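You operate a simulated robot arm through the tools that you are given. There is no shell and no other tool. Be economical: measure what you need, move in short steps, check, and stop when the job is done.

The job below is to be done with a simulated two-armed robot. You get a single attempt, and the scene is never put back.

TASK
Dry the two wettest frames of the wet box in the slots marked TAKES 50 %.
Fine: read the box display; the wettest goes in for two runs, the next wettest for the second run alone; one press of the dry key a run, watched to its end; no frame out in a run.

Only the result counts: the job must be done as asked and must still hold three seconds after the hand-in. Knocking over, shifting, dropping, spilling or breaking anything else fails it.

THE ROBOT
Two 7-joint arms with fingered hands on one trunk, on a base that drives. Base frame: it is fixed to the floor where the robot stands at the start and does not move with it; the origin is under the middle of the robot, x ahead of it, y to its left, z up. Lengths are in mm, angles in rad, forces in N, time in s.
The left shoulder is at the start at [70, 142, 1239], the right one opposite. With the tool pointing down near the work surface each hand reaches from about 420 to 800 mm from the robot's upright axis, wherever it stands, measured 20 degrees to its own side. Places, roughly: bead case [500, -800, 900]; dry key [400, -800, 1000]. Payload 3.6 kg a hand.
The TCP of each hand is the grasp point between the finger pads, 25 mm short of the fingertips. In the tool frame z runs along the fingers and y along their closing line. Largest opening 88 mm; the body of the gripper starts 29 mm behind the TCP. The gripper is a hand of 5 fingers: y runs from the thumb to the fingers, the wrist lies at [-13, -97, -162] in the tool frame, and closing takes about 1.5 s.
Orientation is that of the tool frame in the base frame, as a unit quaternion [w, x, y, z]. With the fingers straight down and the wrist toward the robot, the tool's x, y and z point along [0, 1, 0], [1, 0, 0] and [0, 0, -1] of the base frame.

THE INTERFACE
- The arms move only by the tool apply_moves. It takes "left_rows", "right_rows" or both (then of equal length, played together; a hand with none holds still); each is a list of rows, each an object of numbers (a shift or turn left out is 0, a gripper value left out holds the last): "claw": the gripper command, from -1 (fully open) to 1 (shut), values between in proportion; "x", "y", "z": the shift along the base's x, y, z in units of 150 mm (1.0 is 150 mm); "rx", "ry", "rz": the turn, a rotation vector about the base's x, y, z in units of 60 degrees (1.0 is 60 degrees). In form: [{"claw": .., "x": .., "y": .., "z": .., "rx": .., "ry": .., "rz": ..}, ...]. A call has 1 to 10 rows; each row is the pose to reach, as a shift and turn from the pose commanded when the call began. A call with a number of a shift or a turn outside -1 to 1 is refused whole. Each row takes 0.2 s and may step no farther than 50 mm and 0.15 rad from the row before; otherwise, or with a gripper value out of range, the whole call is refused. Where a pose cannot be reached the arm comes as near as it can. A force on the tool above 40 N (or 10 N above the force at the start of the call, whichever is more), or a blocked arm, ends the call early, and 0.2 s more pass. The fingers move at their own pace (about 72 mm/s each) and stop on an object; they squeeze with about 26 N. The grip force told is the motor's: it shows also when the fingers shut on nothing. Time passes only in rows, and 0.2 s behind the last, so rows that repeat a pose let the fingers close. The reply holds the time, the measured pose of the TCP, the force on the tool along the base axes, the opening and the grip force, in the units named above and with some noise, with the torque about the TCP (base axes, N m) and any sound that the robot's microphone picked up.
- Cameras (640 x 400 px; columns grow to the right, rows downward): "scene" is now at [126.9, -40.8, 1470.1]; the picture's right is [-0.45, -0.89, 0.00], its down [-0.49, 0.25, -0.83] and it looks along [0.74, -0.38, -0.55] (base axes); focal length 289 px, centre (320, 200). "left" rides on the left gripper at [-59, -79, -105] in its tool frame; the picture's right is [-0.73, -0.32, 0.61], its down [0.62, -0.68, 0.38] and it looks along [0.29, 0.66, 0.70] (tool axes); focal length 234 px, centre (320, 200). "right" rides on the right gripper at [59, -79, -105] in its tool frame; the picture's right is [-0.73, 0.32, -0.61], its down [-0.62, -0.68, 0.38] and it looks along [-0.29, 0.66, 0.70] (tool axes); focal length 234 px, centre (320, 200). There is no depth. A picture from a camera that has moved, and an enlarged one, comes with that camera's place and axes in the base frame and with its lens.
- grab_frame(camera): a new picture of that camera. No time passes.
- slide_trunk(by): slides the trunk up (or, below 0, down) by that many mm; the arms and the scene camera ride with it, the base frame stays. It gives what a move gives, with no picture.
- roll_base(legs): drives the robot by 1 to 6 legs, each [ahead, left, turn to the left] in mm, mm and rad, along the robot's own axes; the way and the turn of a leg run together, so that a leg with both is an arc; at most 1500 mm and 3.142 rad a leg. The arms and the cameras ride along, it lands a little off, and it stops where it bumps. It gives what a move gives.
- grasp_type(shape, hand): the hand has 5 fingers and takes this shape, open, in about a second: jaw (thumb against the fingers, like two jaws); tri (thumb and two fingers); tip (a fingertip pinch); poke (one finger out to press); point (the index stretched); flat (the hand flat); cup (the hand cupped); fist (a fist). The gripper value then closes the fingers along that shape, each until it touches; the sizes above hold for jaw. It gives what a move gives, with no picture.
- aim_head(pan, tilt): turns the head with the scene camera to pan (to the left, within 1.501 rad either way) and tilt (down, from -0.506 to 1.204), counted from straight ahead of the robot. It gives what a move gives.
- close_up(camera, box): a new picture of the part [left, top, right, bottom] of that camera's present view, enlarged. No time passes.
- close_job(): hands the job in; it is judged then, once.

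Go step by step. Nothing tells you exact positions but the pictures and the camera data: compare them with the known pose of the tool, close in by small moves and look again before you grip or let go. The budget is 120 turns and 92 pictures, counting those below and the enlarged ones. Unless the task says otherwise, let go and move clear before handing in, and close with one line.

The tools are called by a JSON object that holds its "name" and its "arguments". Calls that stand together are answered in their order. apply_moves: Moves the arms, as the interface text tells. Its arguments: {"type":"object","properties":{"left_rows":{"type":"array","items":{"type":"object","properties":{"claw":{"type":"number"},"x":{"type":"number"},"y":{"type":"number"},"z":{"type":"number"},"rx":{"type":"number"},"ry":{"type":"number"},"rz":{"type":"number"}}}},"right_rows":{"type":"array","items":{"type":"object","properties":{"claw":{"type":"number"},"x":{"type":"number"},"y":{"type":"number"},"z":{"type":"number"},"rx":{"type":"number"},"ry":{"type":"number"},"rz":{"type":"number"}}}}},"required":[]} The other tools are called the same way: slide_trunk (by) slides the trunk up or down; grasp_type (shape, hand) gives the hand a shape; roll_base (legs) drives the base; aim_head (pan, tilt) turns the head that bears the scene camera; grab_frame (camera) takes a picture; close_up (camera, box) takes an enlarged picture of a part of a camera's view; close_job () hands the job in.

At the start:

```text
t: 0.0
left_tool_pos: [497.2, -28.7, 1201.5]
left_tool_rot: [0.0, 0.708, 0.707, -0.001]
left_force: [0.1, -0.4, 0.3]
left_ft_torque: [0.02, 0.0, -0.02]
left_finger_gap: 87.6
left_grasp_force: 0.1
left_shape: jaw
right_tool_pos: [326.4, -387.9, 1300.4]
right_tool_rot: [0.0, 0.708, 0.706, 0.0]
right_force: [0.3, -0.8, 0.3]
right_ft_torque: [0.01, 0.0, -0.01]
right_finger_gap: 87.7
right_grasp_force: 0.2
right_shape: jaw
trunk travel left (down, up): [-775.0, 165.0]
robot x, y, heading: [-3.5, -2.6, -0.005]
head pan, tilt: [-0.471, 0.586]
```

scene: 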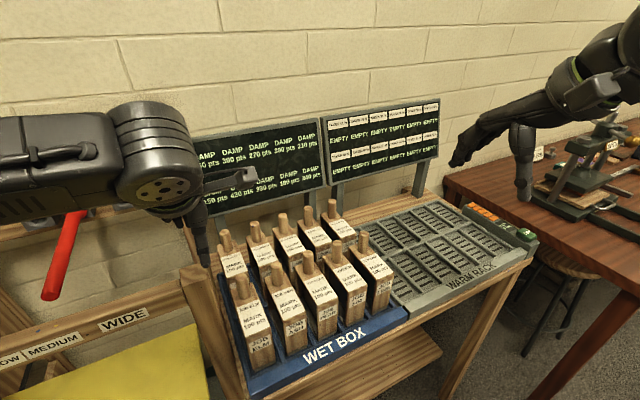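
right: 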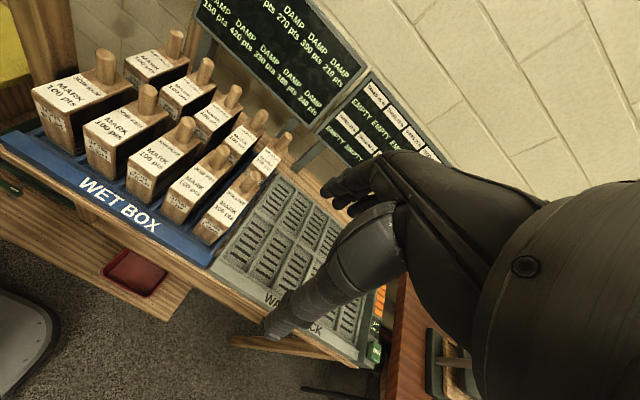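
left: 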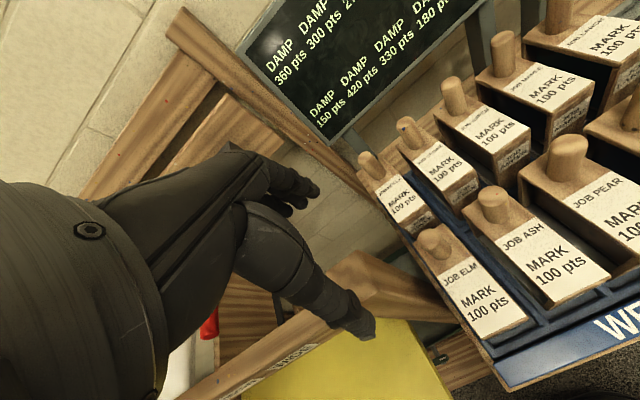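

I see a wet box with ten frames in two rows of five, a display behind it, and a warm rack with slots and keys on its right. I'll read the displays and slot marks enlarged first.

{"name": "close_up", "arguments": {"camera": "scene", "box": [180, 90, 450, 220]}}

{"name": "close_up", "arguments": {"camera": "scene", "box": [360, 180, 560, 310]}}

{"name": "close_up", "arguments": {"camera": "scene", "box": [200, 200, 420, 380]}}

```text
2.37 times, centred on (315, 155) of scene
camera zoom: at [126.9, -40.8, 1470.1], right [-0.45, -0.89, 0.0], down [-0.49, 0.25, -0.83], along [0.74, -0.38, -0.55], focal length 686 px, centre (332, 307)
```

zoom: 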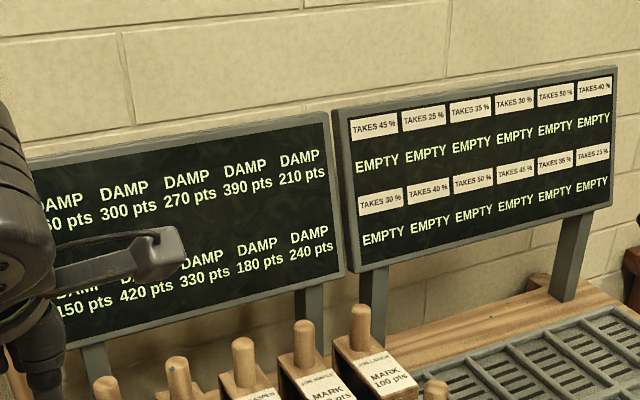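

```text
3.08 times, centred on (460, 245) of scene
camera zoom: at [126.9, -40.8, 1470.1], right [-0.45, -0.89, 0.0], down [-0.49, 0.25, -0.83], along [0.74, -0.38, -0.55], focal length 890 px, centre (-111, 62)
```

zoom: 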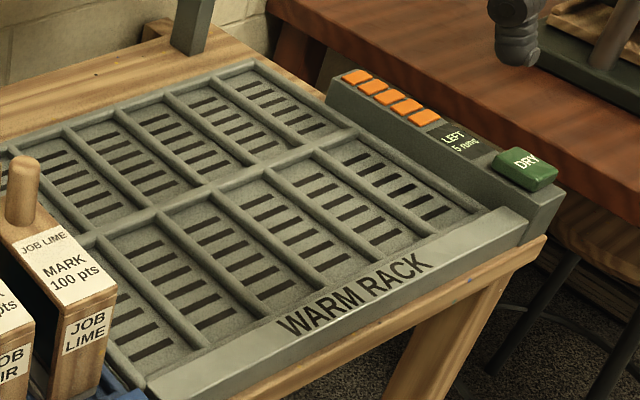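

```text
2.22 times, centred on (310, 290) of scene
camera zoom: at [126.9, -40.8, 1470.1], right [-0.45, -0.89, 0.0], down [-0.49, 0.25, -0.83], along [0.74, -0.38, -0.55], focal length 643 px, centre (342, 0)
```

zoom: 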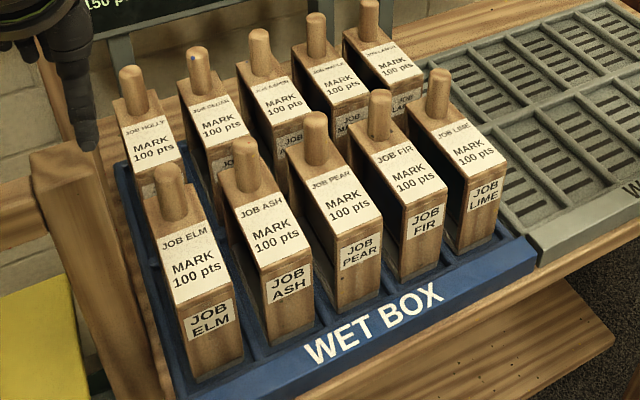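

The wet display reads 360/300/270/390/210 over 150/420/330/180/240, and the rack marks need a sharper look. I zoom tighter.

{"name": "close_up", "arguments": {"camera": "scene", "box": [325, 95, 445, 170]}}

{"name": "close_up", "arguments": {"camera": "left", "box": [240, 0, 480, 150]}}

{"name": "close_up", "arguments": {"camera": "right", "box": [190, 0, 430, 150]}}

```text
5.33 times, centred on (385, 132) of scene
camera zoom: at [126.9, -40.8, 1470.1], right [-0.45, -0.89, 0.0], down [-0.49, 0.25, -0.83], along [0.74, -0.38, -0.55], focal length 1544 px, centre (-27, 560)
```

zoom: 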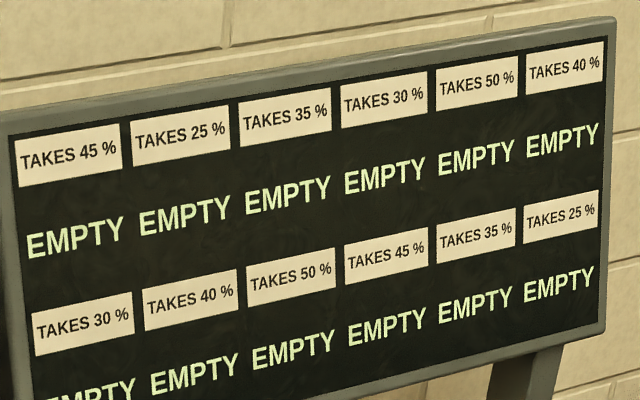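

```text
2.67 times, centred on (360, 75) of left
camera zoom: at [418.1, -88.0, 1307.4], right [-0.32, -0.73, -0.61], down [-0.68, 0.62, -0.38], along [0.66, 0.29, -0.7], focal length 624 px, centre (213, 533)
```

zoom: 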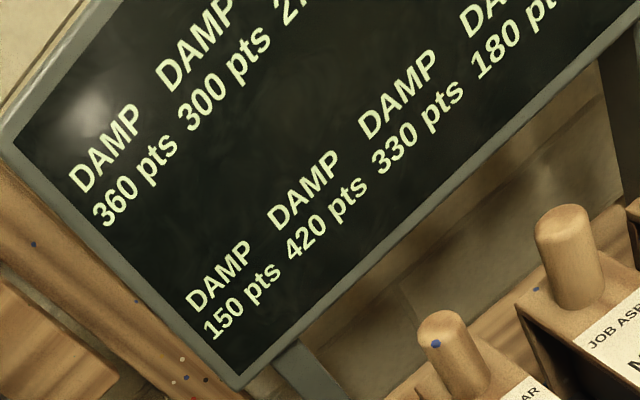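

```text
2.67 times, centred on (310, 75) of right
camera zoom: at [249.6, -327.9, 1407.1], right [0.32, -0.73, 0.61], down [-0.68, -0.62, -0.38], along [0.66, -0.29, -0.7], focal length 624 px, centre (347, 533)
```

zoom: 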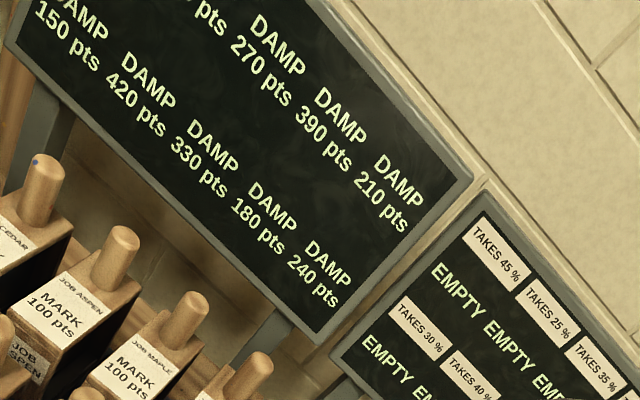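

Wettest: front row, second (ASH, 420); next: back row, fourth (MAPLE, 390). The 50 % slots are back row fifth and front row third; I pull the left hand back out of view and drive right so the right hand covers all.

{"name": "apply_moves", "arguments": {"left_rows": [{"x": -0.3, "z": 0.1}, {"x": -0.6, "z": 0.2}, {"x": -0.9, "z": 0.3}, {"x": -0.95, "y": 0.3, "z": 0.4}, {"x": -0.95, "y": 0.6, "z": 0.4}, {"x": -0.95, "y": 0.9, "z": 0.4}]}}

{"name": "roll_base", "arguments": {"legs": [[0, -330, 0]]}}

{"name": "aim_head", "arguments": {"pan": -0.2, "tilt": 0.75}}

{"name": "grab_frame", "arguments": {"camera": "scene"}}

```text
t: 1.4
left_tool_pos: [354.9, 107.9, 1260.1]
left_tool_rot: [0.0, 0.707, 0.707, 0.0]
left_force: [0.0, -0.2, -1.0]
left_ft_torque: [0.02, 0.01, -0.01]
left_finger_gap: 87.7
left_grasp_force: 0.1
left_shape: jaw
right_tool_pos: [325.9, -385.4, 1301.8]
right_tool_rot: [0.001, 0.707, 0.707, 0.001]
right_force: [0.8, -0.5, -0.9]
right_ft_torque: [-0.02, 0.02, 0.01]
right_finger_gap: 87.7
right_grasp_force: 0.1
right_shape: jaw
trunk travel left (down, up): [-775.0, 165.0]
robot x, y, heading: [0.8, 0.9, -0.002]
head pan, tilt: [-0.471, 0.586]
```

```text
t: 3.6
left_tool_pos: [357.5, -225.7, 1259.1]
left_tool_rot: [0.001, 0.708, 0.707, -0.001]
left_force: [0.0, -0.1, 0.9]
left_ft_torque: [0.01, -0.01, 0.01]
left_finger_gap: 87.7
left_grasp_force: 0.0
left_shape: jaw
right_tool_pos: [326.9, -718.8, 1301.9]
right_tool_rot: [0.001, 0.707, 0.707, 0.0]
right_force: [-0.2, -0.2, -0.5]
right_ft_torque: [-0.05, 0.0, 0.01]
right_finger_gap: 87.6
right_grasp_force: 0.1
right_shape: jaw
trunk travel left (down, up): [-775.0, 165.0]
robot x, y, heading: [-2.3, -332.0, -0.003]
head pan, tilt: [-0.471, 0.586]
```

```text
t: 4.4
left_tool_pos: [357.0, -226.6, 1259.2]
left_tool_rot: [0.001, 0.708, 0.707, -0.001]
left_force: [0.5, 0.0, 0.1]
left_ft_torque: [-0.03, 0.02, -0.05]
left_finger_gap: 87.7
left_grasp_force: 0.0
left_shape: jaw
right_tool_pos: [326.1, -722.0, 1299.8]
right_tool_rot: [0.001, 0.708, 0.706, 0.0]
right_force: [1.2, 0.3, 0.0]
right_ft_torque: [0.0, 0.02, -0.01]
right_finger_gap: 87.7
right_grasp_force: 0.1
right_shape: jaw
trunk travel left (down, up): [-775.0, 165.0]
robot x, y, heading: [-0.7, -332.1, -0.004]
head pan, tilt: [-0.201, 0.75]
```

```text
82 pictures are left
camera scene: at [128.6, -350.4, 1456.0], right [-0.2, -0.98, 0.0], down [-0.67, 0.14, -0.73], along [0.72, -0.15, -0.68], focal length 289 px, centre (320, 200)
```

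scene: 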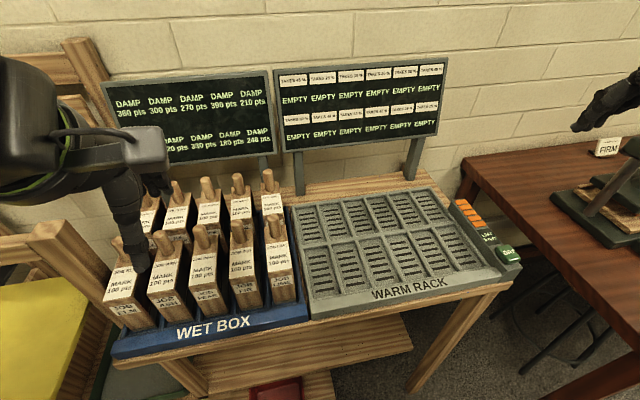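

Now I have a better view; I zoom on the rack and the box to measure slots and frames.

{"name": "close_up", "arguments": {"camera": "scene", "box": [280, 175, 540, 335]}}

{"name": "close_up", "arguments": {"camera": "scene", "box": [90, 165, 330, 365]}}

{"name": "grab_frame", "arguments": {"camera": "right"}}

{"name": "grab_frame", "arguments": {"camera": "left"}}

```text
2.46 times, centred on (410, 255) of scene
camera zoom: at [128.6, -350.4, 1456.0], right [-0.2, -0.98, 0.0], down [-0.67, 0.14, -0.73], along [0.72, -0.15, -0.68], focal length 712 px, centre (98, 65)
```

zoom: 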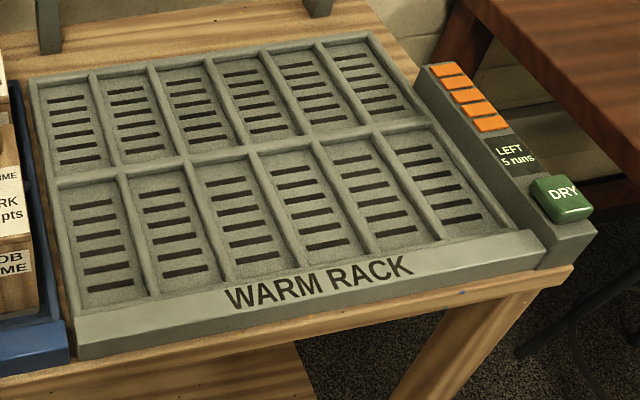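

```text
2.00 times, centred on (210, 265) of scene
camera zoom: at [128.6, -350.4, 1456.0], right [-0.2, -0.98, 0.0], down [-0.67, 0.14, -0.73], along [0.72, -0.15, -0.68], focal length 579 px, centre (540, 70)
```

zoom: 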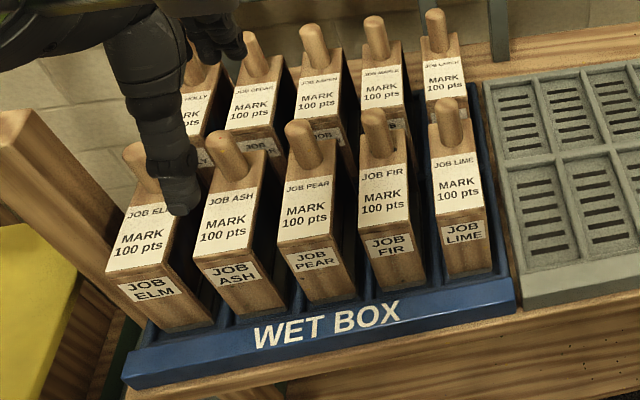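

```text
79 pictures are left
camera right: at [248.6, -661.5, 1406.9], right [0.32, -0.73, 0.61], down [-0.68, -0.62, -0.38], along [0.66, -0.29, -0.7], focal length 234 px, centre (320, 200)
```

right: 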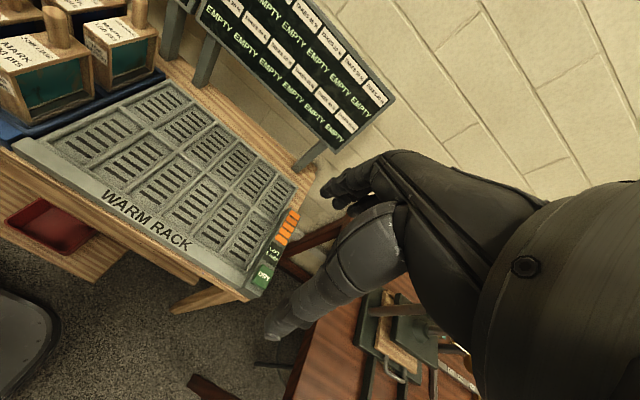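

```text
78 pictures are left
camera left: at [277.6, -285.5, 1366.0], right [-0.32, -0.73, -0.61], down [-0.68, 0.62, -0.38], along [0.66, 0.29, -0.7], focal length 234 px, centre (320, 200)
```

left: 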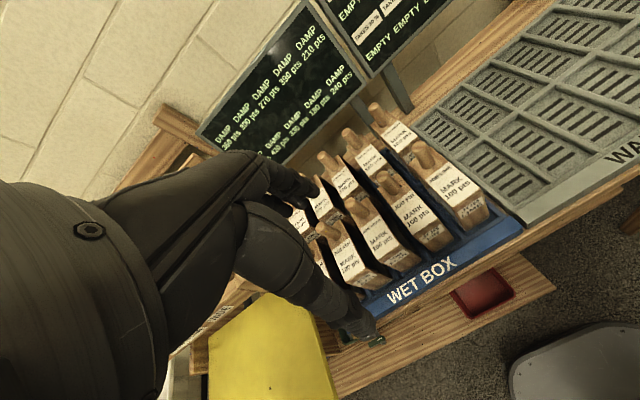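

Frames sit at 65 mm pitch (ASH knob about [508, -145], top about 1066; MAPLE knob about [650, -275]), rack slots also at 65 mm pitch (front third y≈-551, back fifth y≈-681). I move the left arm out of the way, and bring the right hand up towards ASH at height.

{"name": "apply_moves", "arguments": {"left_rows": [{"y": 0.25, "z": 0.2, "x": -0.1}, {"y": 0.5, "z": 0.4, "x": -0.2}, {"y": 0.75, "z": 0.6, "x": -0.3}, {"y": 0.95, "z": 0.8, "x": -0.4}, {"y": 1.0, "z": 0.9, "x": -0.4}]}}

{"name": "apply_moves", "arguments": {"right_rows": [{"y": 0.3}, {"y": 0.6}, {"y": 0.8, "x": 0.2}, {"y": 1.0, "x": 0.4}]}}

{"name": "apply_moves", "arguments": {"right_rows": [{"y": 0.3}, {"y": 0.6}, {"y": 0.8, "x": 0.2}, {"y": 1.0, "x": 0.4}]}}

{"name": "grab_frame", "arguments": {"camera": "right"}}

{"name": "grab_frame", "arguments": {"camera": "scene"}}

```text
refused: row 1 steps farther than a row can; nothing moved
```

```text
t: 5.4
left_tool_pos: [357.7, -223.7, 1259.0]
left_tool_rot: [0.0, 0.708, 0.707, -0.001]
left_force: [-0.9, -0.1, -0.9]
left_ft_torque: [-0.03, 0.0, 0.01]
left_finger_gap: 87.9
left_grasp_force: 0.1
left_shape: jaw
right_tool_pos: [387.1, -567.0, 1299.5]
right_tool_rot: [0.001, 0.707, 0.707, -0.002]
right_force: [0.0, -0.7, -1.0]
right_ft_torque: [-0.03, 0.03, 0.03]
right_finger_gap: 87.8
right_grasp_force: 0.0
right_shape: jaw
trunk travel left (down, up): [-775.0, 165.0]
robot x, y, heading: [2.0, -332.1, -0.001]
head pan, tilt: [-0.201, 0.75]
```

```text
t: 6.4
left_tool_pos: [361.0, -225.5, 1258.4]
left_tool_rot: [-0.002, 0.708, 0.706, -0.001]
left_force: [0.6, -1.0, 0.1]
left_ft_torque: [-0.03, 0.0, -0.02]
left_finger_gap: 87.8
left_grasp_force: 0.0
left_shape: jaw
right_tool_pos: [450.5, -420.1, 1300.2]
right_tool_rot: [0.0, 0.707, 0.707, 0.0]
right_force: [0.6, 0.6, -0.4]
right_ft_torque: [0.0, 0.03, 0.02]
right_finger_gap: 88.0
right_grasp_force: 0.1
right_shape: jaw
trunk travel left (down, up): [-775.0, 165.0]
robot x, y, heading: [0.1, -333.4, -0.001]
head pan, tilt: [-0.201, 0.75]
```

```text
77 pictures are left
camera right: at [373.0, -360.9, 1406.4], right [0.32, -0.73, 0.61], down [-0.68, -0.62, -0.38], along [0.65, -0.29, -0.7], focal length 234 px, centre (320, 200)
```

right: 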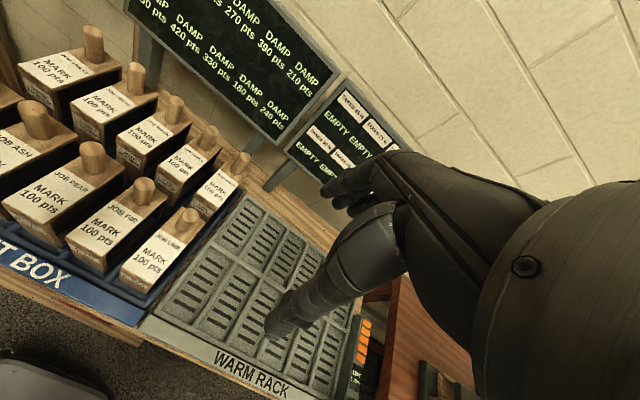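

```text
76 pictures are left
camera scene: at [133.2, -349.7, 1455.5], right [-0.2, -0.98, 0.0], down [-0.67, 0.14, -0.73], along [0.71, -0.15, -0.68], focal length 289 px, centre (320, 200)
```

scene: 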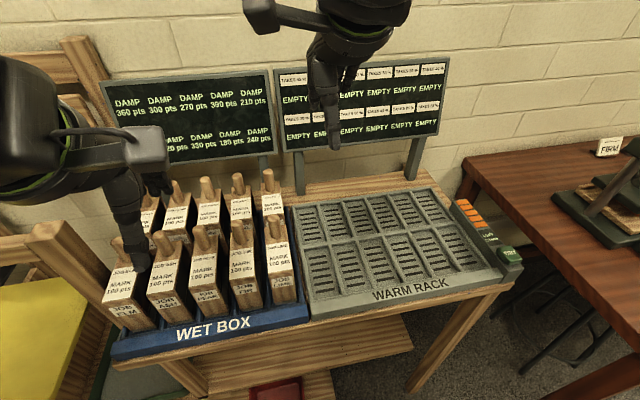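

The knobs stand near the back end of each frame; box and rack rows look collinear in x. I clear the left arm in smaller steps and bring the right hand above ASH.

{"name": "apply_moves", "arguments": {"left_rows": [{"y": 0.2, "z": 0.18, "x": -0.1}, {"y": 0.4, "z": 0.36, "x": -0.2}, {"y": 0.6, "z": 0.54, "x": -0.3}, {"y": 0.8, "z": 0.72, "x": -0.4}, {"y": 1.0, "z": 0.9, "x": -0.4}]}}

{"name": "apply_moves", "arguments": {"right_rows": [{"y": 0.3, "x": 0.1}, {"y": 0.6, "x": 0.2}, {"y": 0.9, "x": 0.3}]}}

{"name": "apply_moves", "arguments": {"right_rows": [{"y": 0.3, "x": 0.05}, {"y": 0.6, "x": 0.05}, {"y": 0.9, "x": 0.08}]}}

{"name": "grab_frame", "arguments": {"camera": "right"}}

{"name": "grab_frame", "arguments": {"camera": "scene"}}

```text
t: 7.6
left_tool_pos: [374.5, -137.4, 1343.5]
left_tool_rot: [0.001, 0.708, 0.707, 0.0]
left_force: [-0.3, -0.8, 1.3]
left_ft_torque: [-0.02, 0.04, -0.01]
left_finger_gap: 88.0
left_grasp_force: 0.0
left_shape: jaw
left hand out of reach, approached as far as the arm can: row 3, 4, 5
right_tool_pos: [446.3, -419.4, 1301.8]
right_tool_rot: [0.0, 0.708, 0.706, -0.001]
right_force: [0.2, -0.3, 0.5]
right_ft_torque: [0.02, -0.02, -0.02]
right_finger_gap: 87.8
right_grasp_force: 0.0
right_shape: jaw
trunk travel left (down, up): [-775.0, 165.0]
robot x, y, heading: [-0.0, -332.2, -0.004]
head pan, tilt: [-0.201, 0.75]
```

```text
t: 8.4
left_tool_pos: [374.0, -138.2, 1344.6]
left_tool_rot: [0.0, 0.707, 0.707, 0.0]
left_force: [0.4, 0.6, -0.4]
left_ft_torque: [0.02, 0.01, 0.0]
left_finger_gap: 87.9
left_grasp_force: 0.2
left_shape: jaw
right_tool_pos: [462.6, -400.7, 1290.5]
right_tool_rot: [0.0, 0.707, 0.707, 0.002]
right_force: [1.1, 1.3, 0.9]
right_ft_torque: [-0.05, -0.03, 0.0]
right_finger_gap: 87.9
right_grasp_force: 0.0
right_shape: jaw
right hand out of reach, approached as far as the arm can: row 1, 2, 3
trunk travel left (down, up): [-775.0, 165.0]
robot x, y, heading: [4.5, -331.9, -0.004]
head pan, tilt: [-0.201, 0.75]
```

```text
t: 9.2
left_tool_pos: [375.0, -138.1, 1343.2]
left_tool_rot: [0.001, 0.708, 0.706, 0.0]
left_force: [-0.1, 0.4, -0.5]
left_ft_torque: [0.01, 0.03, 0.01]
left_finger_gap: 88.1
left_grasp_force: 0.1
left_shape: jaw
right_tool_pos: [456.9, -397.2, 1276.7]
right_tool_rot: [-0.001, 0.707, 0.707, 0.001]
right_force: [0.2, -0.1, -0.1]
right_ft_torque: [-0.01, 0.02, 0.02]
right_finger_gap: 87.6
right_grasp_force: 0.1
right_shape: jaw
right hand out of reach, approached as far as the arm can: row 1, 2, 3
trunk travel left (down, up): [-775.0, 165.0]
robot x, y, heading: [2.2, -332.6, 0.004]
head pan, tilt: [-0.201, 0.75]
```

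```text
75 pictures are left
camera right: at [378.7, -338.1, 1383.8], right [0.32, -0.73, 0.61], down [-0.68, -0.62, -0.38], along [0.66, -0.29, -0.7], focal length 234 px, centre (320, 200)
```

right: 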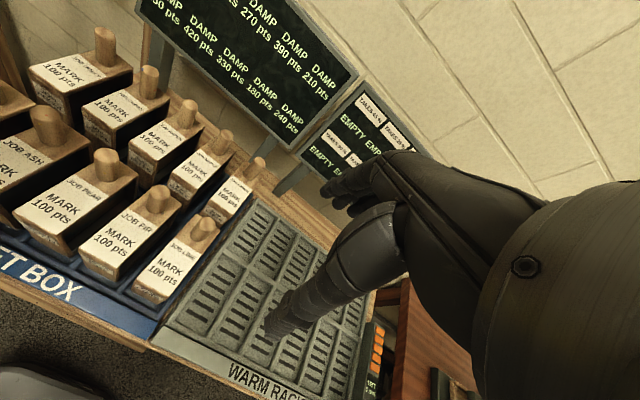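

```text
74 pictures are left
camera scene: at [129.3, -349.4, 1455.9], right [-0.2, -0.98, 0.0], down [-0.67, 0.14, -0.73], along [0.72, -0.15, -0.68], focal length 289 px, centre (320, 200)
```

scene: 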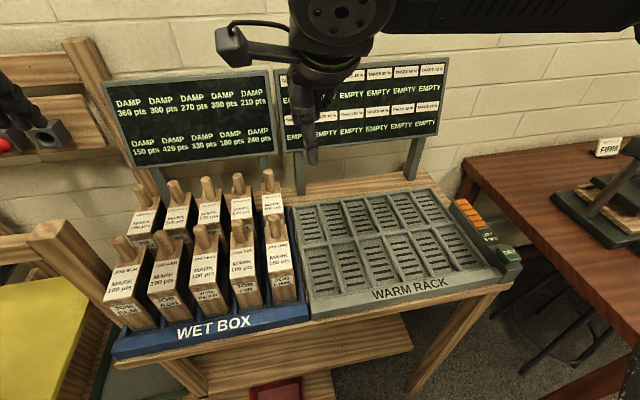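

The right arm does not reach across the body, so I will work with targets on its own side: raise the trunk for room and drive back left so ASH lies ahead-right.

{"name": "slide_trunk", "arguments": {"by": 120}}

{"name": "roll_base", "arguments": {"legs": [[0, 310, 0]]}}

{"name": "grab_frame", "arguments": {"camera": "scene"}}

{"name": "grab_frame", "arguments": {"camera": "right"}}

```text
t: 10.7
left_tool_pos: [374.1, -138.6, 1465.0]
left_tool_rot: [0.0, 0.708, 0.706, 0.0]
left_force: [0.0, 0.2, 0.0]
left_ft_torque: [0.0, 0.0, 0.02]
left_finger_gap: 87.7
left_grasp_force: 0.1
left_shape: jaw
right_tool_pos: [456.3, -397.2, 1397.2]
right_tool_rot: [-0.001, 0.707, 0.707, 0.001]
right_force: [-0.4, 0.2, 0.2]
right_ft_torque: [-0.02, 0.02, 0.03]
right_finger_gap: 88.0
right_grasp_force: 0.0
right_shape: jaw
trunk travel left (down, up): [-895.0, 45.0]
robot x, y, heading: [2.0, -333.7, -0.0]
head pan, tilt: [-0.201, 0.75]
```

```text
t: 12.8
left_tool_pos: [376.5, 165.8, 1463.7]
left_tool_rot: [-0.001, 0.709, 0.705, 0.001]
left_force: [0.9, -1.1, -0.9]
left_ft_torque: [-0.02, 0.0, 0.01]
left_finger_gap: 87.8
left_grasp_force: 0.1
left_shape: jaw
right_tool_pos: [456.5, -93.2, 1397.5]
right_tool_rot: [-0.001, 0.708, 0.706, 0.001]
right_force: [0.4, -0.5, 0.4]
right_ft_torque: [0.01, -0.01, -0.02]
right_finger_gap: 88.0
right_grasp_force: 0.1
right_shape: jaw
trunk travel left (down, up): [-895.0, 45.0]
robot x, y, heading: [-1.0, -22.9, -0.007]
head pan, tilt: [-0.201, 0.75]
```

```text
73 pictures are left
camera scene: at [129.5, -44.3, 1575.9], right [-0.2, -0.98, 0.0], down [-0.67, 0.14, -0.73], along [0.72, -0.15, -0.68], focal length 289 px, centre (320, 200)
```

scene: 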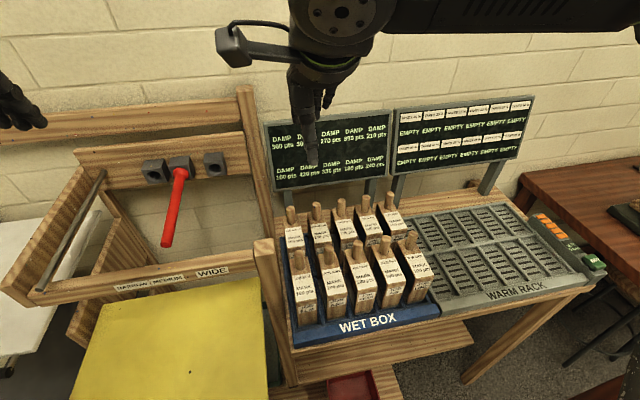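

```text
72 pictures are left
camera right: at [379.0, -33.6, 1504.0], right [0.32, -0.73, 0.6], down [-0.68, -0.62, -0.39], along [0.66, -0.29, -0.7], focal length 234 px, centre (320, 200)
```

right: 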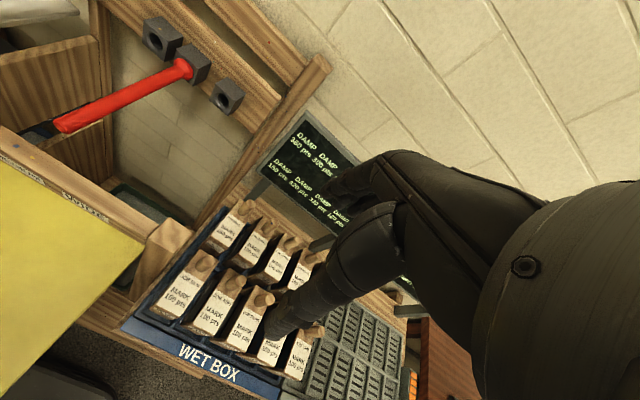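

The way is clear; I now bring the right hand down above the ASH knob.

{"name": "apply_moves", "arguments": {"right_rows": [{"x": 0.1, "y": -0.1, "z": -0.25}, {"x": 0.2, "y": -0.2, "z": -0.5}, {"x": 0.3, "y": -0.3, "z": -0.75}, {"x": 0.347, "y": -0.347, "z": -1.0}]}}

{"name": "apply_moves", "arguments": {"right_rows": [{"z": -0.2}, {"z": -0.4}, {"z": -0.53}]}}

{"name": "grab_frame", "arguments": {"camera": "right"}}

{"name": "close_up", "arguments": {"camera": "scene", "box": [250, 120, 450, 340]}}

```text
t: 13.8
left_tool_pos: [377.0, 169.0, 1464.5]
left_tool_rot: [0.001, 0.709, 0.705, 0.0]
left_force: [1.1, -0.1, -0.3]
left_ft_torque: [0.02, 0.0, 0.01]
left_finger_gap: 87.7
left_grasp_force: 0.1
left_shape: jaw
right_tool_pos: [512.2, -142.2, 1246.9]
right_tool_rot: [0.0, 0.708, 0.706, 0.0]
right_force: [-0.1, -0.5, -0.6]
right_ft_torque: [0.0, 0.01, 0.0]
right_finger_gap: 87.8
right_grasp_force: 0.1
right_shape: jaw
trunk travel left (down, up): [-895.0, 45.0]
robot x, y, heading: [3.0, -24.1, -0.008]
head pan, tilt: [-0.201, 0.75]
```

```text
t: 14.6
left_tool_pos: [376.0, 168.4, 1463.7]
left_tool_rot: [-0.001, 0.709, 0.705, 0.001]
left_force: [-0.2, 0.4, 0.1]
left_ft_torque: [0.06, 0.02, 0.0]
left_finger_gap: 87.9
left_grasp_force: 0.0
left_shape: jaw
right_tool_pos: [508.7, -142.0, 1167.2]
right_tool_rot: [-0.001, 0.708, 0.707, 0.0]
right_force: [-0.1, -0.1, -0.1]
right_ft_torque: [-0.01, 0.0, -0.02]
right_finger_gap: 87.9
right_grasp_force: 0.0
right_shape: jaw
trunk travel left (down, up): [-895.0, 45.0]
robot x, y, heading: [2.6, -25.6, -0.01]
head pan, tilt: [-0.201, 0.75]
```

```text
71 pictures are left
camera right: at [432.0, -81.7, 1274.5], right [0.32, -0.73, 0.61], down [-0.68, -0.62, -0.39], along [0.66, -0.29, -0.7], focal length 234 px, centre (320, 200)
```

right: 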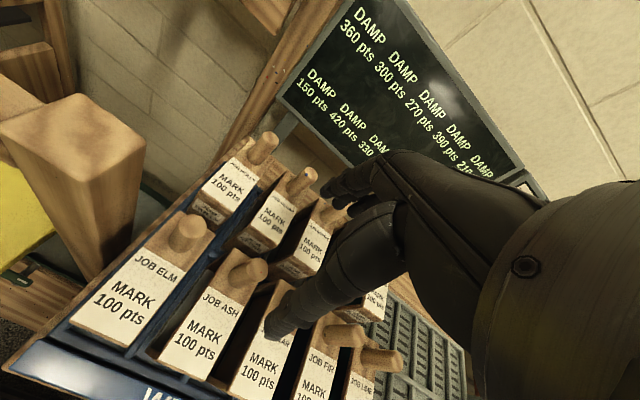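

```text
1.82 times, centred on (350, 230) of scene
camera zoom: at [129.6, -41.4, 1576.0], right [-0.2, -0.98, 0.0], down [-0.67, 0.14, -0.73], along [0.72, -0.15, -0.68], focal length 526 px, centre (266, 146)
```

zoom: 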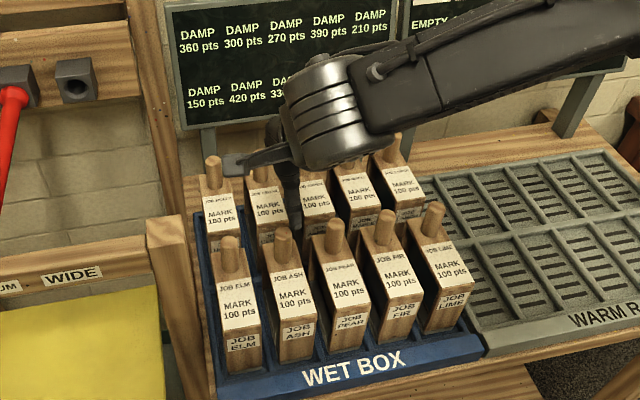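

The hand stands right above ASH's knob (about [510, -141]). I go down part way and look.

{"name": "apply_moves", "arguments": {"right_rows": [{"z": -0.2}, {"z": -0.4}, {"z": -0.47}]}}

{"name": "grab_frame", "arguments": {"camera": "right"}}

{"name": "close_up", "arguments": {"camera": "scene", "box": [270, 170, 430, 330]}}

```text
t: 15.4
left_tool_pos: [374.7, 167.9, 1463.4]
left_tool_rot: [0.0, 0.709, 0.705, 0.0]
left_force: [-0.3, -0.2, 0.1]
left_ft_torque: [0.0, 0.03, 0.02]
left_finger_gap: 87.8
left_grasp_force: 0.1
left_shape: jaw
right_tool_pos: [503.7, -154.9, 1109.4]
right_tool_rot: [-0.001, 0.708, 0.706, 0.002]
right_force: [-0.4, -0.2, -0.4]
right_ft_torque: [-0.02, -0.01, -0.02]
right_finger_gap: 87.8
right_grasp_force: 0.0
right_shape: jaw
right hand out of reach, approached as far as the arm can: row 2, 3
trunk travel left (down, up): [-895.0, 45.0]
robot x, y, heading: [-0.2, -18.6, -0.006]
head pan, tilt: [-0.201, 0.75]
```

```text
69 pictures are left
camera right: at [425.0, -96.6, 1215.5], right [0.32, -0.73, 0.61], down [-0.68, -0.62, -0.39], along [0.66, -0.29, -0.7], focal length 234 px, centre (320, 200)
```

right: 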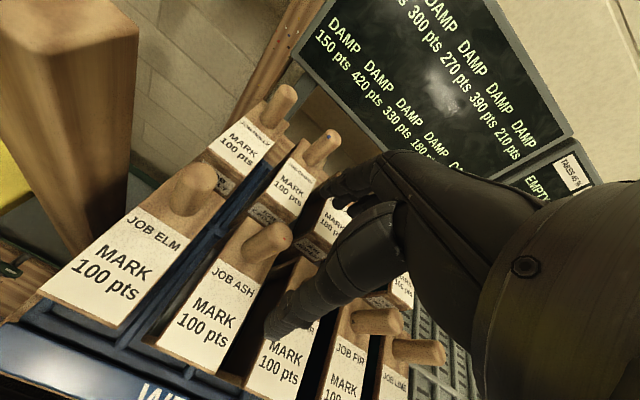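

```text
2.50 times, centred on (350, 250) of scene
camera zoom: at [128.4, -41.1, 1576.1], right [-0.2, -0.98, 0.0], down [-0.67, 0.14, -0.73], along [0.72, -0.15, -0.68], focal length 724 px, centre (245, 75)
```

zoom: 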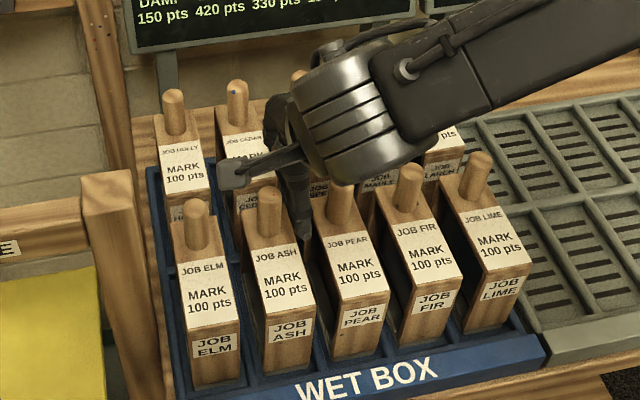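

The arm cannot get lower here; the target must lie more to the robot's right. I raise the hand, drive 120 mm more to the left and re-centre.

{"name": "apply_moves", "arguments": {"right_rows": [{"z": 0.3}, {"z": 0.6}]}}

{"name": "roll_base", "arguments": {"legs": [[0, 125, 0]]}}

{"name": "apply_moves", "arguments": {"right_rows": [{"y": -0.3}, {"y": -0.6}, {"y": -0.75}]}}

```text
t: 16.0
left_tool_pos: [374.0, 169.3, 1464.3]
left_tool_rot: [0.001, 0.709, 0.705, 0.001]
left_force: [-0.1, 0.2, 0.4]
left_ft_torque: [0.0, 0.01, 0.01]
left_finger_gap: 87.7
left_grasp_force: 0.0
left_shape: jaw
right_tool_pos: [501.5, -155.2, 1201.6]
right_tool_rot: [0.0, 0.708, 0.706, 0.002]
right_force: [0.5, -0.1, 0.9]
right_ft_torque: [0.01, 0.03, 0.01]
right_finger_gap: 88.0
right_grasp_force: 0.0
right_shape: jaw
trunk travel left (down, up): [-895.0, 45.0]
robot x, y, heading: [0.8, -24.2, -0.001]
head pan, tilt: [-0.201, 0.75]
```

```text
t: 17.2
left_tool_pos: [376.0, 289.1, 1464.2]
left_tool_rot: [0.0, 0.71, 0.705, 0.0]
left_force: [0.8, -0.2, -0.3]
left_ft_torque: [-0.01, -0.02, 0.0]
left_finger_gap: 87.8
left_grasp_force: 0.1
left_shape: jaw
right_tool_pos: [504.6, -34.2, 1200.2]
right_tool_rot: [-0.001, 0.709, 0.705, 0.002]
right_force: [-0.1, -0.1, -0.5]
right_ft_torque: [0.01, -0.03, 0.0]
right_finger_gap: 88.1
right_grasp_force: 0.1
right_shape: jaw
trunk travel left (down, up): [-895.0, 45.0]
robot x, y, heading: [1.1, 102.3, -0.007]
head pan, tilt: [-0.201, 0.75]
```

```text
t: 18.0
left_tool_pos: [375.7, 295.0, 1463.0]
left_tool_rot: [0.0, 0.709, 0.705, -0.001]
left_force: [1.3, 0.7, 0.1]
left_ft_torque: [-0.03, -0.02, 0.01]
left_finger_gap: 87.8
left_grasp_force: 0.1
left_shape: jaw
right_tool_pos: [505.9, -141.0, 1200.9]
right_tool_rot: [0.001, 0.707, 0.707, 0.0]
right_force: [0.4, 0.7, -0.1]
right_ft_torque: [0.03, 0.03, -0.01]
right_finger_gap: 87.7
right_grasp_force: 0.1
right_shape: jaw
trunk travel left (down, up): [-895.0, 45.0]
robot x, y, heading: [2.8, 97.2, -0.007]
head pan, tilt: [-0.201, 0.75]
```

Now I descend again in part.

{"name": "apply_moves", "arguments": {"right_rows": [{"z": -0.3, "x": 0.03}, {"z": -0.6, "x": 0.03}, {"z": -0.73, "x": 0.03}]}}

{"name": "grab_frame", "arguments": {"camera": "right"}}

{"name": "close_up", "arguments": {"camera": "scene", "box": [300, 150, 500, 330]}}

```text
t: 18.8
left_tool_pos: [375.8, 294.6, 1463.0]
left_tool_rot: [0.001, 0.709, 0.705, -0.001]
left_force: [0.4, 0.7, 0.1]
left_ft_torque: [0.0, 0.01, 0.01]
left_finger_gap: 87.7
left_grasp_force: 0.0
left_shape: jaw
right_tool_pos: [510.1, -143.3, 1090.7]
right_tool_rot: [0.0, 0.707, 0.707, 0.001]
right_force: [-0.7, 0.1, -0.4]
right_ft_torque: [0.02, -0.01, 0.02]
right_finger_gap: 87.9
right_grasp_force: 0.0
right_shape: jaw
trunk travel left (down, up): [-895.0, 45.0]
robot x, y, heading: [3.9, 101.5, -0.004]
head pan, tilt: [-0.201, 0.75]
```

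```text
67 pictures are left
camera right: at [432.6, -83.7, 1196.6], right [0.32, -0.73, 0.61], down [-0.68, -0.62, -0.39], along [0.66, -0.29, -0.7], focal length 234 px, centre (320, 200)
```

right: 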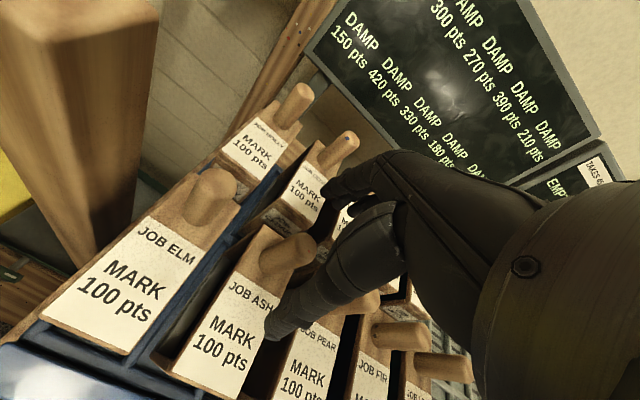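

```text
2.22 times, centred on (400, 240) of scene
camera zoom: at [130.0, 84.7, 1576.0], right [-0.2, -0.98, 0.0], down [-0.67, 0.14, -0.73], along [0.72, -0.15, -0.68], focal length 643 px, centre (142, 111)
```

zoom: 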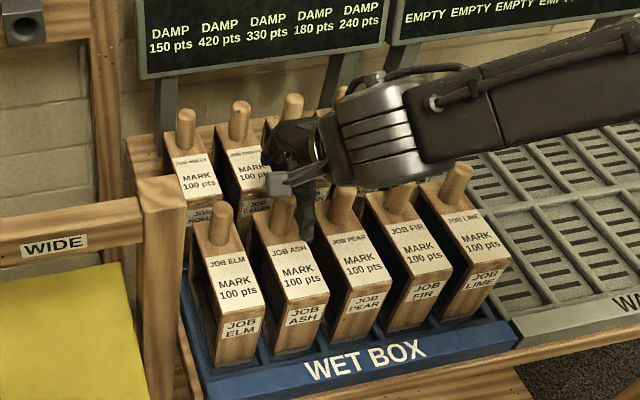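

The thumb lies in front of the knob and fingers behind it, aligned. I go down to z≈1049 with a small y shift, then close.

{"name": "apply_moves", "arguments": {"right_rows": [{"z": -0.1, "y": 0.013}, {"z": -0.2, "y": 0.013}, {"z": -0.275, "y": 0.013}]}}

{"name": "grab_frame", "arguments": {"camera": "right"}}

```text
t: 19.6
left_tool_pos: [377.2, 294.7, 1463.9]
left_tool_rot: [0.0, 0.709, 0.705, -0.001]
left_force: [-0.5, -0.1, -0.1]
left_ft_torque: [0.02, -0.03, 0.0]
left_finger_gap: 87.7
left_grasp_force: 0.1
left_shape: jaw
right_tool_pos: [510.5, -141.7, 1048.9]
right_tool_rot: [-0.001, 0.708, 0.706, 0.001]
right_force: [0.0, -0.2, -0.1]
right_ft_torque: [-0.01, 0.01, 0.01]
right_finger_gap: 87.8
right_grasp_force: 0.1
right_shape: jaw
trunk travel left (down, up): [-895.0, 45.0]
robot x, y, heading: [-2.7, 101.2, -0.008]
head pan, tilt: [-0.201, 0.75]
```

```text
65 pictures are left
camera right: at [432.4, -82.0, 1155.4], right [0.32, -0.73, 0.61], down [-0.68, -0.62, -0.38], along [0.66, -0.29, -0.7], focal length 234 px, centre (320, 200)
```

right: 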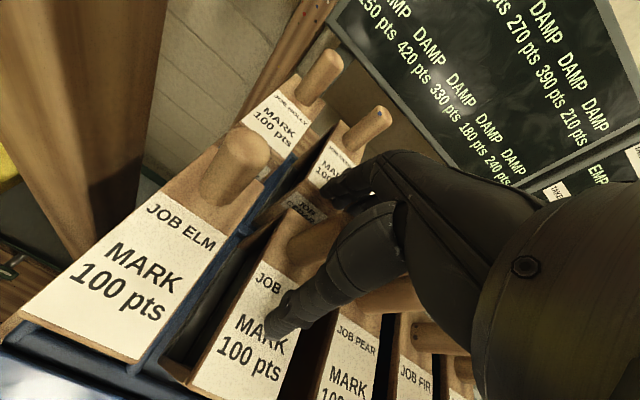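

The knob stands between thumb and fingers. I close.

{"name": "apply_moves", "arguments": {"right_rows": [{"claw": 1}, {"claw": 1}, {"claw": 1}, {"claw": 1}, {"claw": 1}, {"claw": 1}, {"claw": 1}, {"claw": 1}, {"claw": 1}]}}

{"name": "grab_frame", "arguments": {"camera": "right"}}

```text
t: 21.6
left_tool_pos: [377.1, 293.2, 1464.2]
left_tool_rot: [0.0, 0.709, 0.706, 0.0]
left_force: [0.2, -0.5, 0.7]
left_ft_torque: [-0.02, 0.01, 0.02]
left_finger_gap: 88.0
left_grasp_force: 0.0
left_shape: jaw
right_tool_pos: [508.7, -143.0, 1049.1]
right_tool_rot: [0.0, 0.708, 0.707, 0.0]
right_force: [-0.2, -0.8, -1.1]
right_ft_torque: [0.02, -0.04, 0.03]
right_finger_gap: 14.3
right_grasp_force: 26.0
right_shape: jaw
trunk travel left (down, up): [-895.0, 45.0]
robot x, y, heading: [3.5, 101.6, -0.006]
head pan, tilt: [-0.201, 0.75]
```

```text
64 pictures are left
camera right: at [432.4, -82.6, 1155.5], right [0.32, -0.73, 0.61], down [-0.68, -0.62, -0.39], along [0.66, -0.29, -0.7], focal length 234 px, centre (320, 200)
```

right: 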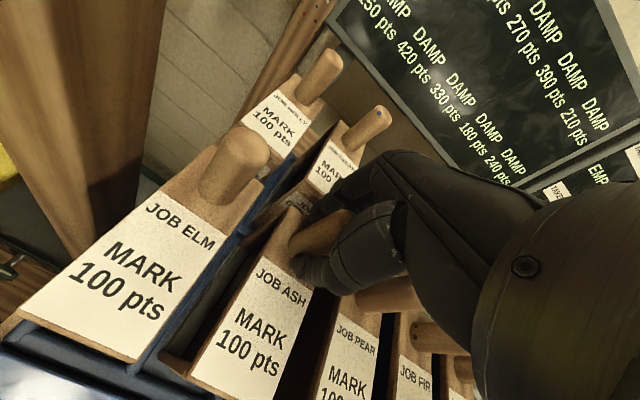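

The fingers hold the knob (gap 14 mm, 26 N). I lift straight up a little and check.

{"name": "apply_moves", "arguments": {"right_rows": [{"z": 0.1}, {"z": 0.25}, {"z": 0.4}]}}

{"name": "close_up", "arguments": {"camera": "scene", "box": [300, 100, 540, 330]}}

{"name": "grab_frame", "arguments": {"camera": "right"}}

```text
t: 22.4
left_tool_pos: [375.5, 293.3, 1464.1]
left_tool_rot: [0.001, 0.71, 0.705, 0.0]
left_force: [-0.1, -0.3, 0.9]
left_ft_torque: [-0.04, -0.01, 0.0]
left_finger_gap: 87.9
left_grasp_force: 0.1
left_shape: jaw
right_tool_pos: [510.5, -141.1, 1109.4]
right_tool_rot: [-0.001, 0.708, 0.706, 0.0]
right_force: [-0.5, -0.8, -0.9]
right_ft_torque: [0.02, -0.02, 0.02]
right_finger_gap: 14.5
right_grasp_force: 25.7
right_shape: jaw
trunk travel left (down, up): [-895.0, 45.0]
robot x, y, heading: [-0.1, 99.2, -0.006]
head pan, tilt: [-0.201, 0.75]
```

```text
1.74 times, centred on (420, 215) of scene
camera zoom: at [129.8, 84.0, 1575.9], right [-0.2, -0.98, 0.0], down [-0.67, 0.14, -0.73], along [0.72, -0.15, -0.68], focal length 503 px, centre (146, 174)
```

zoom: 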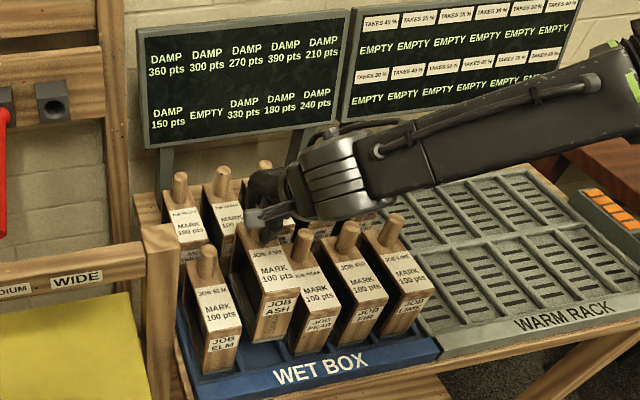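

```text
62 pictures are left
camera right: at [431.9, -82.3, 1215.3], right [0.32, -0.73, 0.61], down [-0.68, -0.62, -0.38], along [0.66, -0.29, -0.7], focal length 234 px, centre (320, 200)
```

right: 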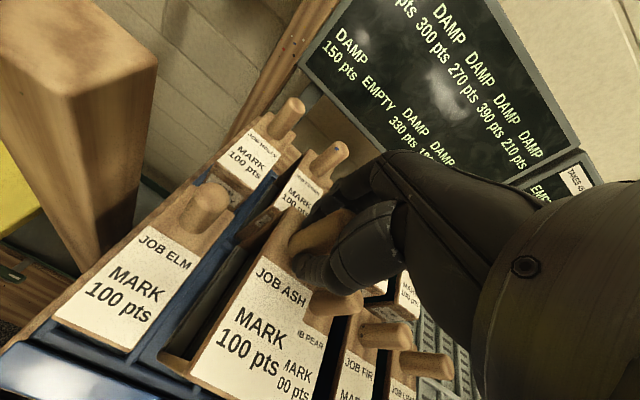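

The display now shows EMPTY for bottom-second, confirming ASH was the 420. I lift it clear of all knobs and drive right by 410 mm.

{"name": "apply_moves", "arguments": {"right_rows": [{"z": 0.2}, {"z": 0.4}, {"z": 0.6}, {"z": 0.8}, {"z": 0.95}]}}

{"name": "roll_base", "arguments": {"legs": [[0, -410, 0]]}}

{"name": "grab_frame", "arguments": {"camera": "scene"}}

{"name": "grab_frame", "arguments": {"camera": "right"}}

```text
t: 23.6
left_tool_pos: [375.7, 294.2, 1463.6]
left_tool_rot: [0.001, 0.709, 0.705, 0.001]
left_force: [0.0, -1.2, -0.1]
left_ft_torque: [0.0, 0.0, -0.02]
left_finger_gap: 87.6
left_grasp_force: 0.0
left_shape: jaw
right_tool_pos: [509.9, -143.0, 1252.3]
right_tool_rot: [-0.001, 0.708, 0.706, 0.001]
right_force: [0.4, 0.1, -1.7]
right_ft_torque: [-0.03, 0.01, 0.0]
right_finger_gap: 14.1
right_grasp_force: 26.4
right_shape: jaw
trunk travel left (down, up): [-895.0, 45.0]
robot x, y, heading: [1.3, 98.6, -0.005]
head pan, tilt: [-0.201, 0.75]
```

```text
t: 26.2
left_tool_pos: [373.6, -112.8, 1464.5]
left_tool_rot: [0.001, 0.71, 0.705, -0.001]
left_force: [0.1, 0.8, -0.5]
left_ft_torque: [0.01, 0.04, 0.03]
left_finger_gap: 87.9
left_grasp_force: 0.1
left_shape: jaw
right_tool_pos: [508.7, -549.6, 1252.8]
right_tool_rot: [0.0, 0.708, 0.706, 0.0]
right_force: [-0.8, 0.1, -2.0]
right_ft_torque: [-0.02, -0.05, -0.03]
right_finger_gap: 14.2
right_grasp_force: 26.1
right_shape: jaw
trunk travel left (down, up): [-895.0, 45.0]
robot x, y, heading: [-5.1, -309.4, 0.002]
head pan, tilt: [-0.201, 0.75]
```

```text
61 pictures are left
camera scene: at [128.1, -323.2, 1575.9], right [-0.2, -0.98, 0.0], down [-0.67, 0.14, -0.73], along [0.72, -0.15, -0.68], focal length 289 px, centre (320, 200)
```

scene: 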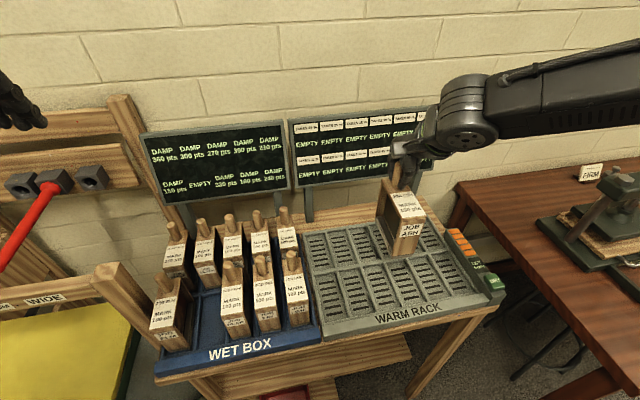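

```text
60 pictures are left
camera right: at [430.7, -491.1, 1359.4], right [0.32, -0.73, 0.61], down [-0.68, -0.62, -0.38], along [0.66, -0.29, -0.7], focal length 234 px, centre (320, 200)
```

right: 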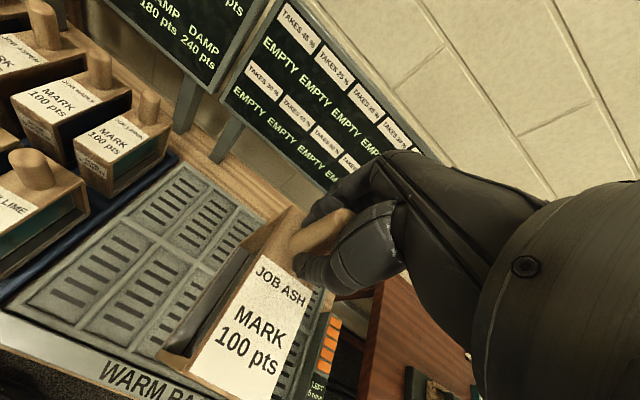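

I zoom to check the box and rack row alignment with the held frame.

{"name": "close_up", "arguments": {"camera": "scene", "box": [300, 180, 520, 340]}}

{"name": "close_up", "arguments": {"camera": "scene", "box": [140, 200, 340, 390]}}

```text
2.50 times, centred on (410, 260) of scene
camera zoom: at [128.1, -323.2, 1575.9], right [-0.2, -0.98, 0.0], down [-0.67, 0.14, -0.73], along [0.72, -0.15, -0.68], focal length 724 px, centre (95, 50)
```

zoom: 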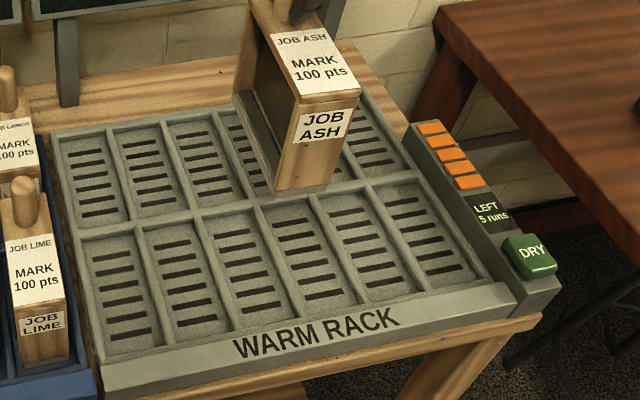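

```text
2.11 times, centred on (240, 295) of scene
camera zoom: at [128.1, -323.2, 1575.9], right [-0.2, -0.98, 0.0], down [-0.67, 0.14, -0.73], along [0.72, -0.15, -0.68], focal length 609 px, centre (488, 0)
```

zoom: 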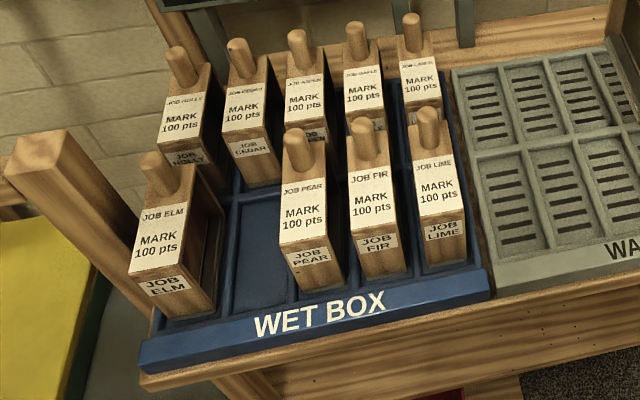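

Rows and rims line up; the slot centre is about y=-553, x same as in the box. I lower to just above the rims and look.

{"name": "apply_moves", "arguments": {"right_rows": [{"z": -0.25, "y": -0.02}, {"z": -0.5, "y": -0.02}, {"z": -0.75, "y": -0.02}, {"z": -0.97, "y": -0.02}]}}

{"name": "close_up", "arguments": {"camera": "scene", "box": [300, 200, 500, 340]}}

{"name": "grab_frame", "arguments": {"camera": "right"}}

```text
t: 27.2
left_tool_pos: [374.5, -117.8, 1463.0]
left_tool_rot: [0.0, 0.71, 0.705, 0.0]
left_force: [-0.2, -1.0, 0.4]
left_ft_torque: [0.01, 0.02, -0.03]
left_finger_gap: 87.8
left_grasp_force: 0.1
left_shape: jaw
right_tool_pos: [509.0, -557.1, 1107.0]
right_tool_rot: [-0.001, 0.708, 0.706, 0.001]
right_force: [1.2, 0.0, -1.4]
right_ft_torque: [0.01, -0.04, 0.02]
right_finger_gap: 14.1
right_grasp_force: 26.0
right_shape: jaw
trunk travel left (down, up): [-895.0, 45.0]
robot x, y, heading: [-1.9, -308.2, -0.007]
head pan, tilt: [-0.201, 0.75]
```

```text
2.86 times, centred on (400, 270) of scene
camera zoom: at [129.0, -326.9, 1575.9], right [-0.21, -0.98, 0.0], down [-0.67, 0.14, -0.73], along [0.72, -0.15, -0.68], focal length 827 px, centre (91, 0)
```

zoom: 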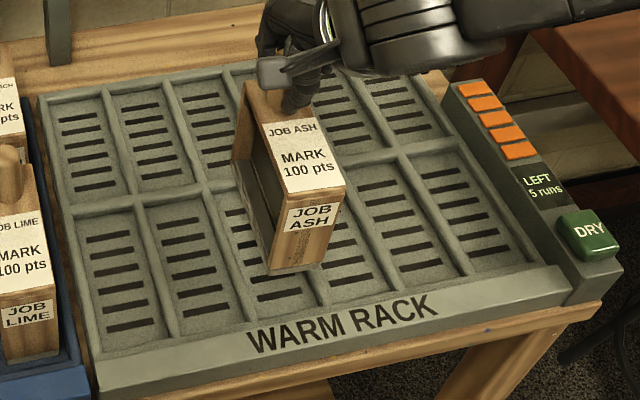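

```text
56 pictures are left
camera right: at [431.9, -497.1, 1213.2], right [0.32, -0.73, 0.6], down [-0.68, -0.62, -0.39], along [0.66, -0.29, -0.7], focal length 234 px, centre (320, 200)
```

right: 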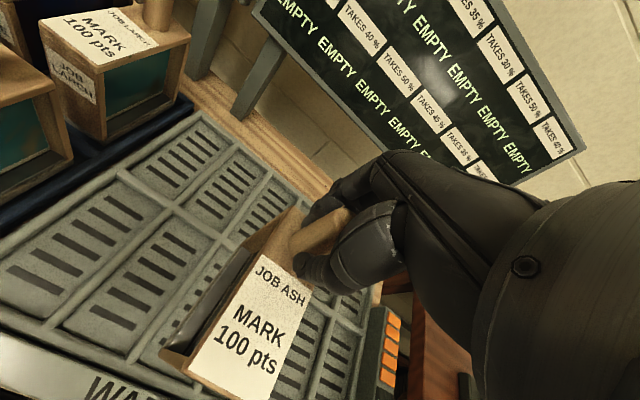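

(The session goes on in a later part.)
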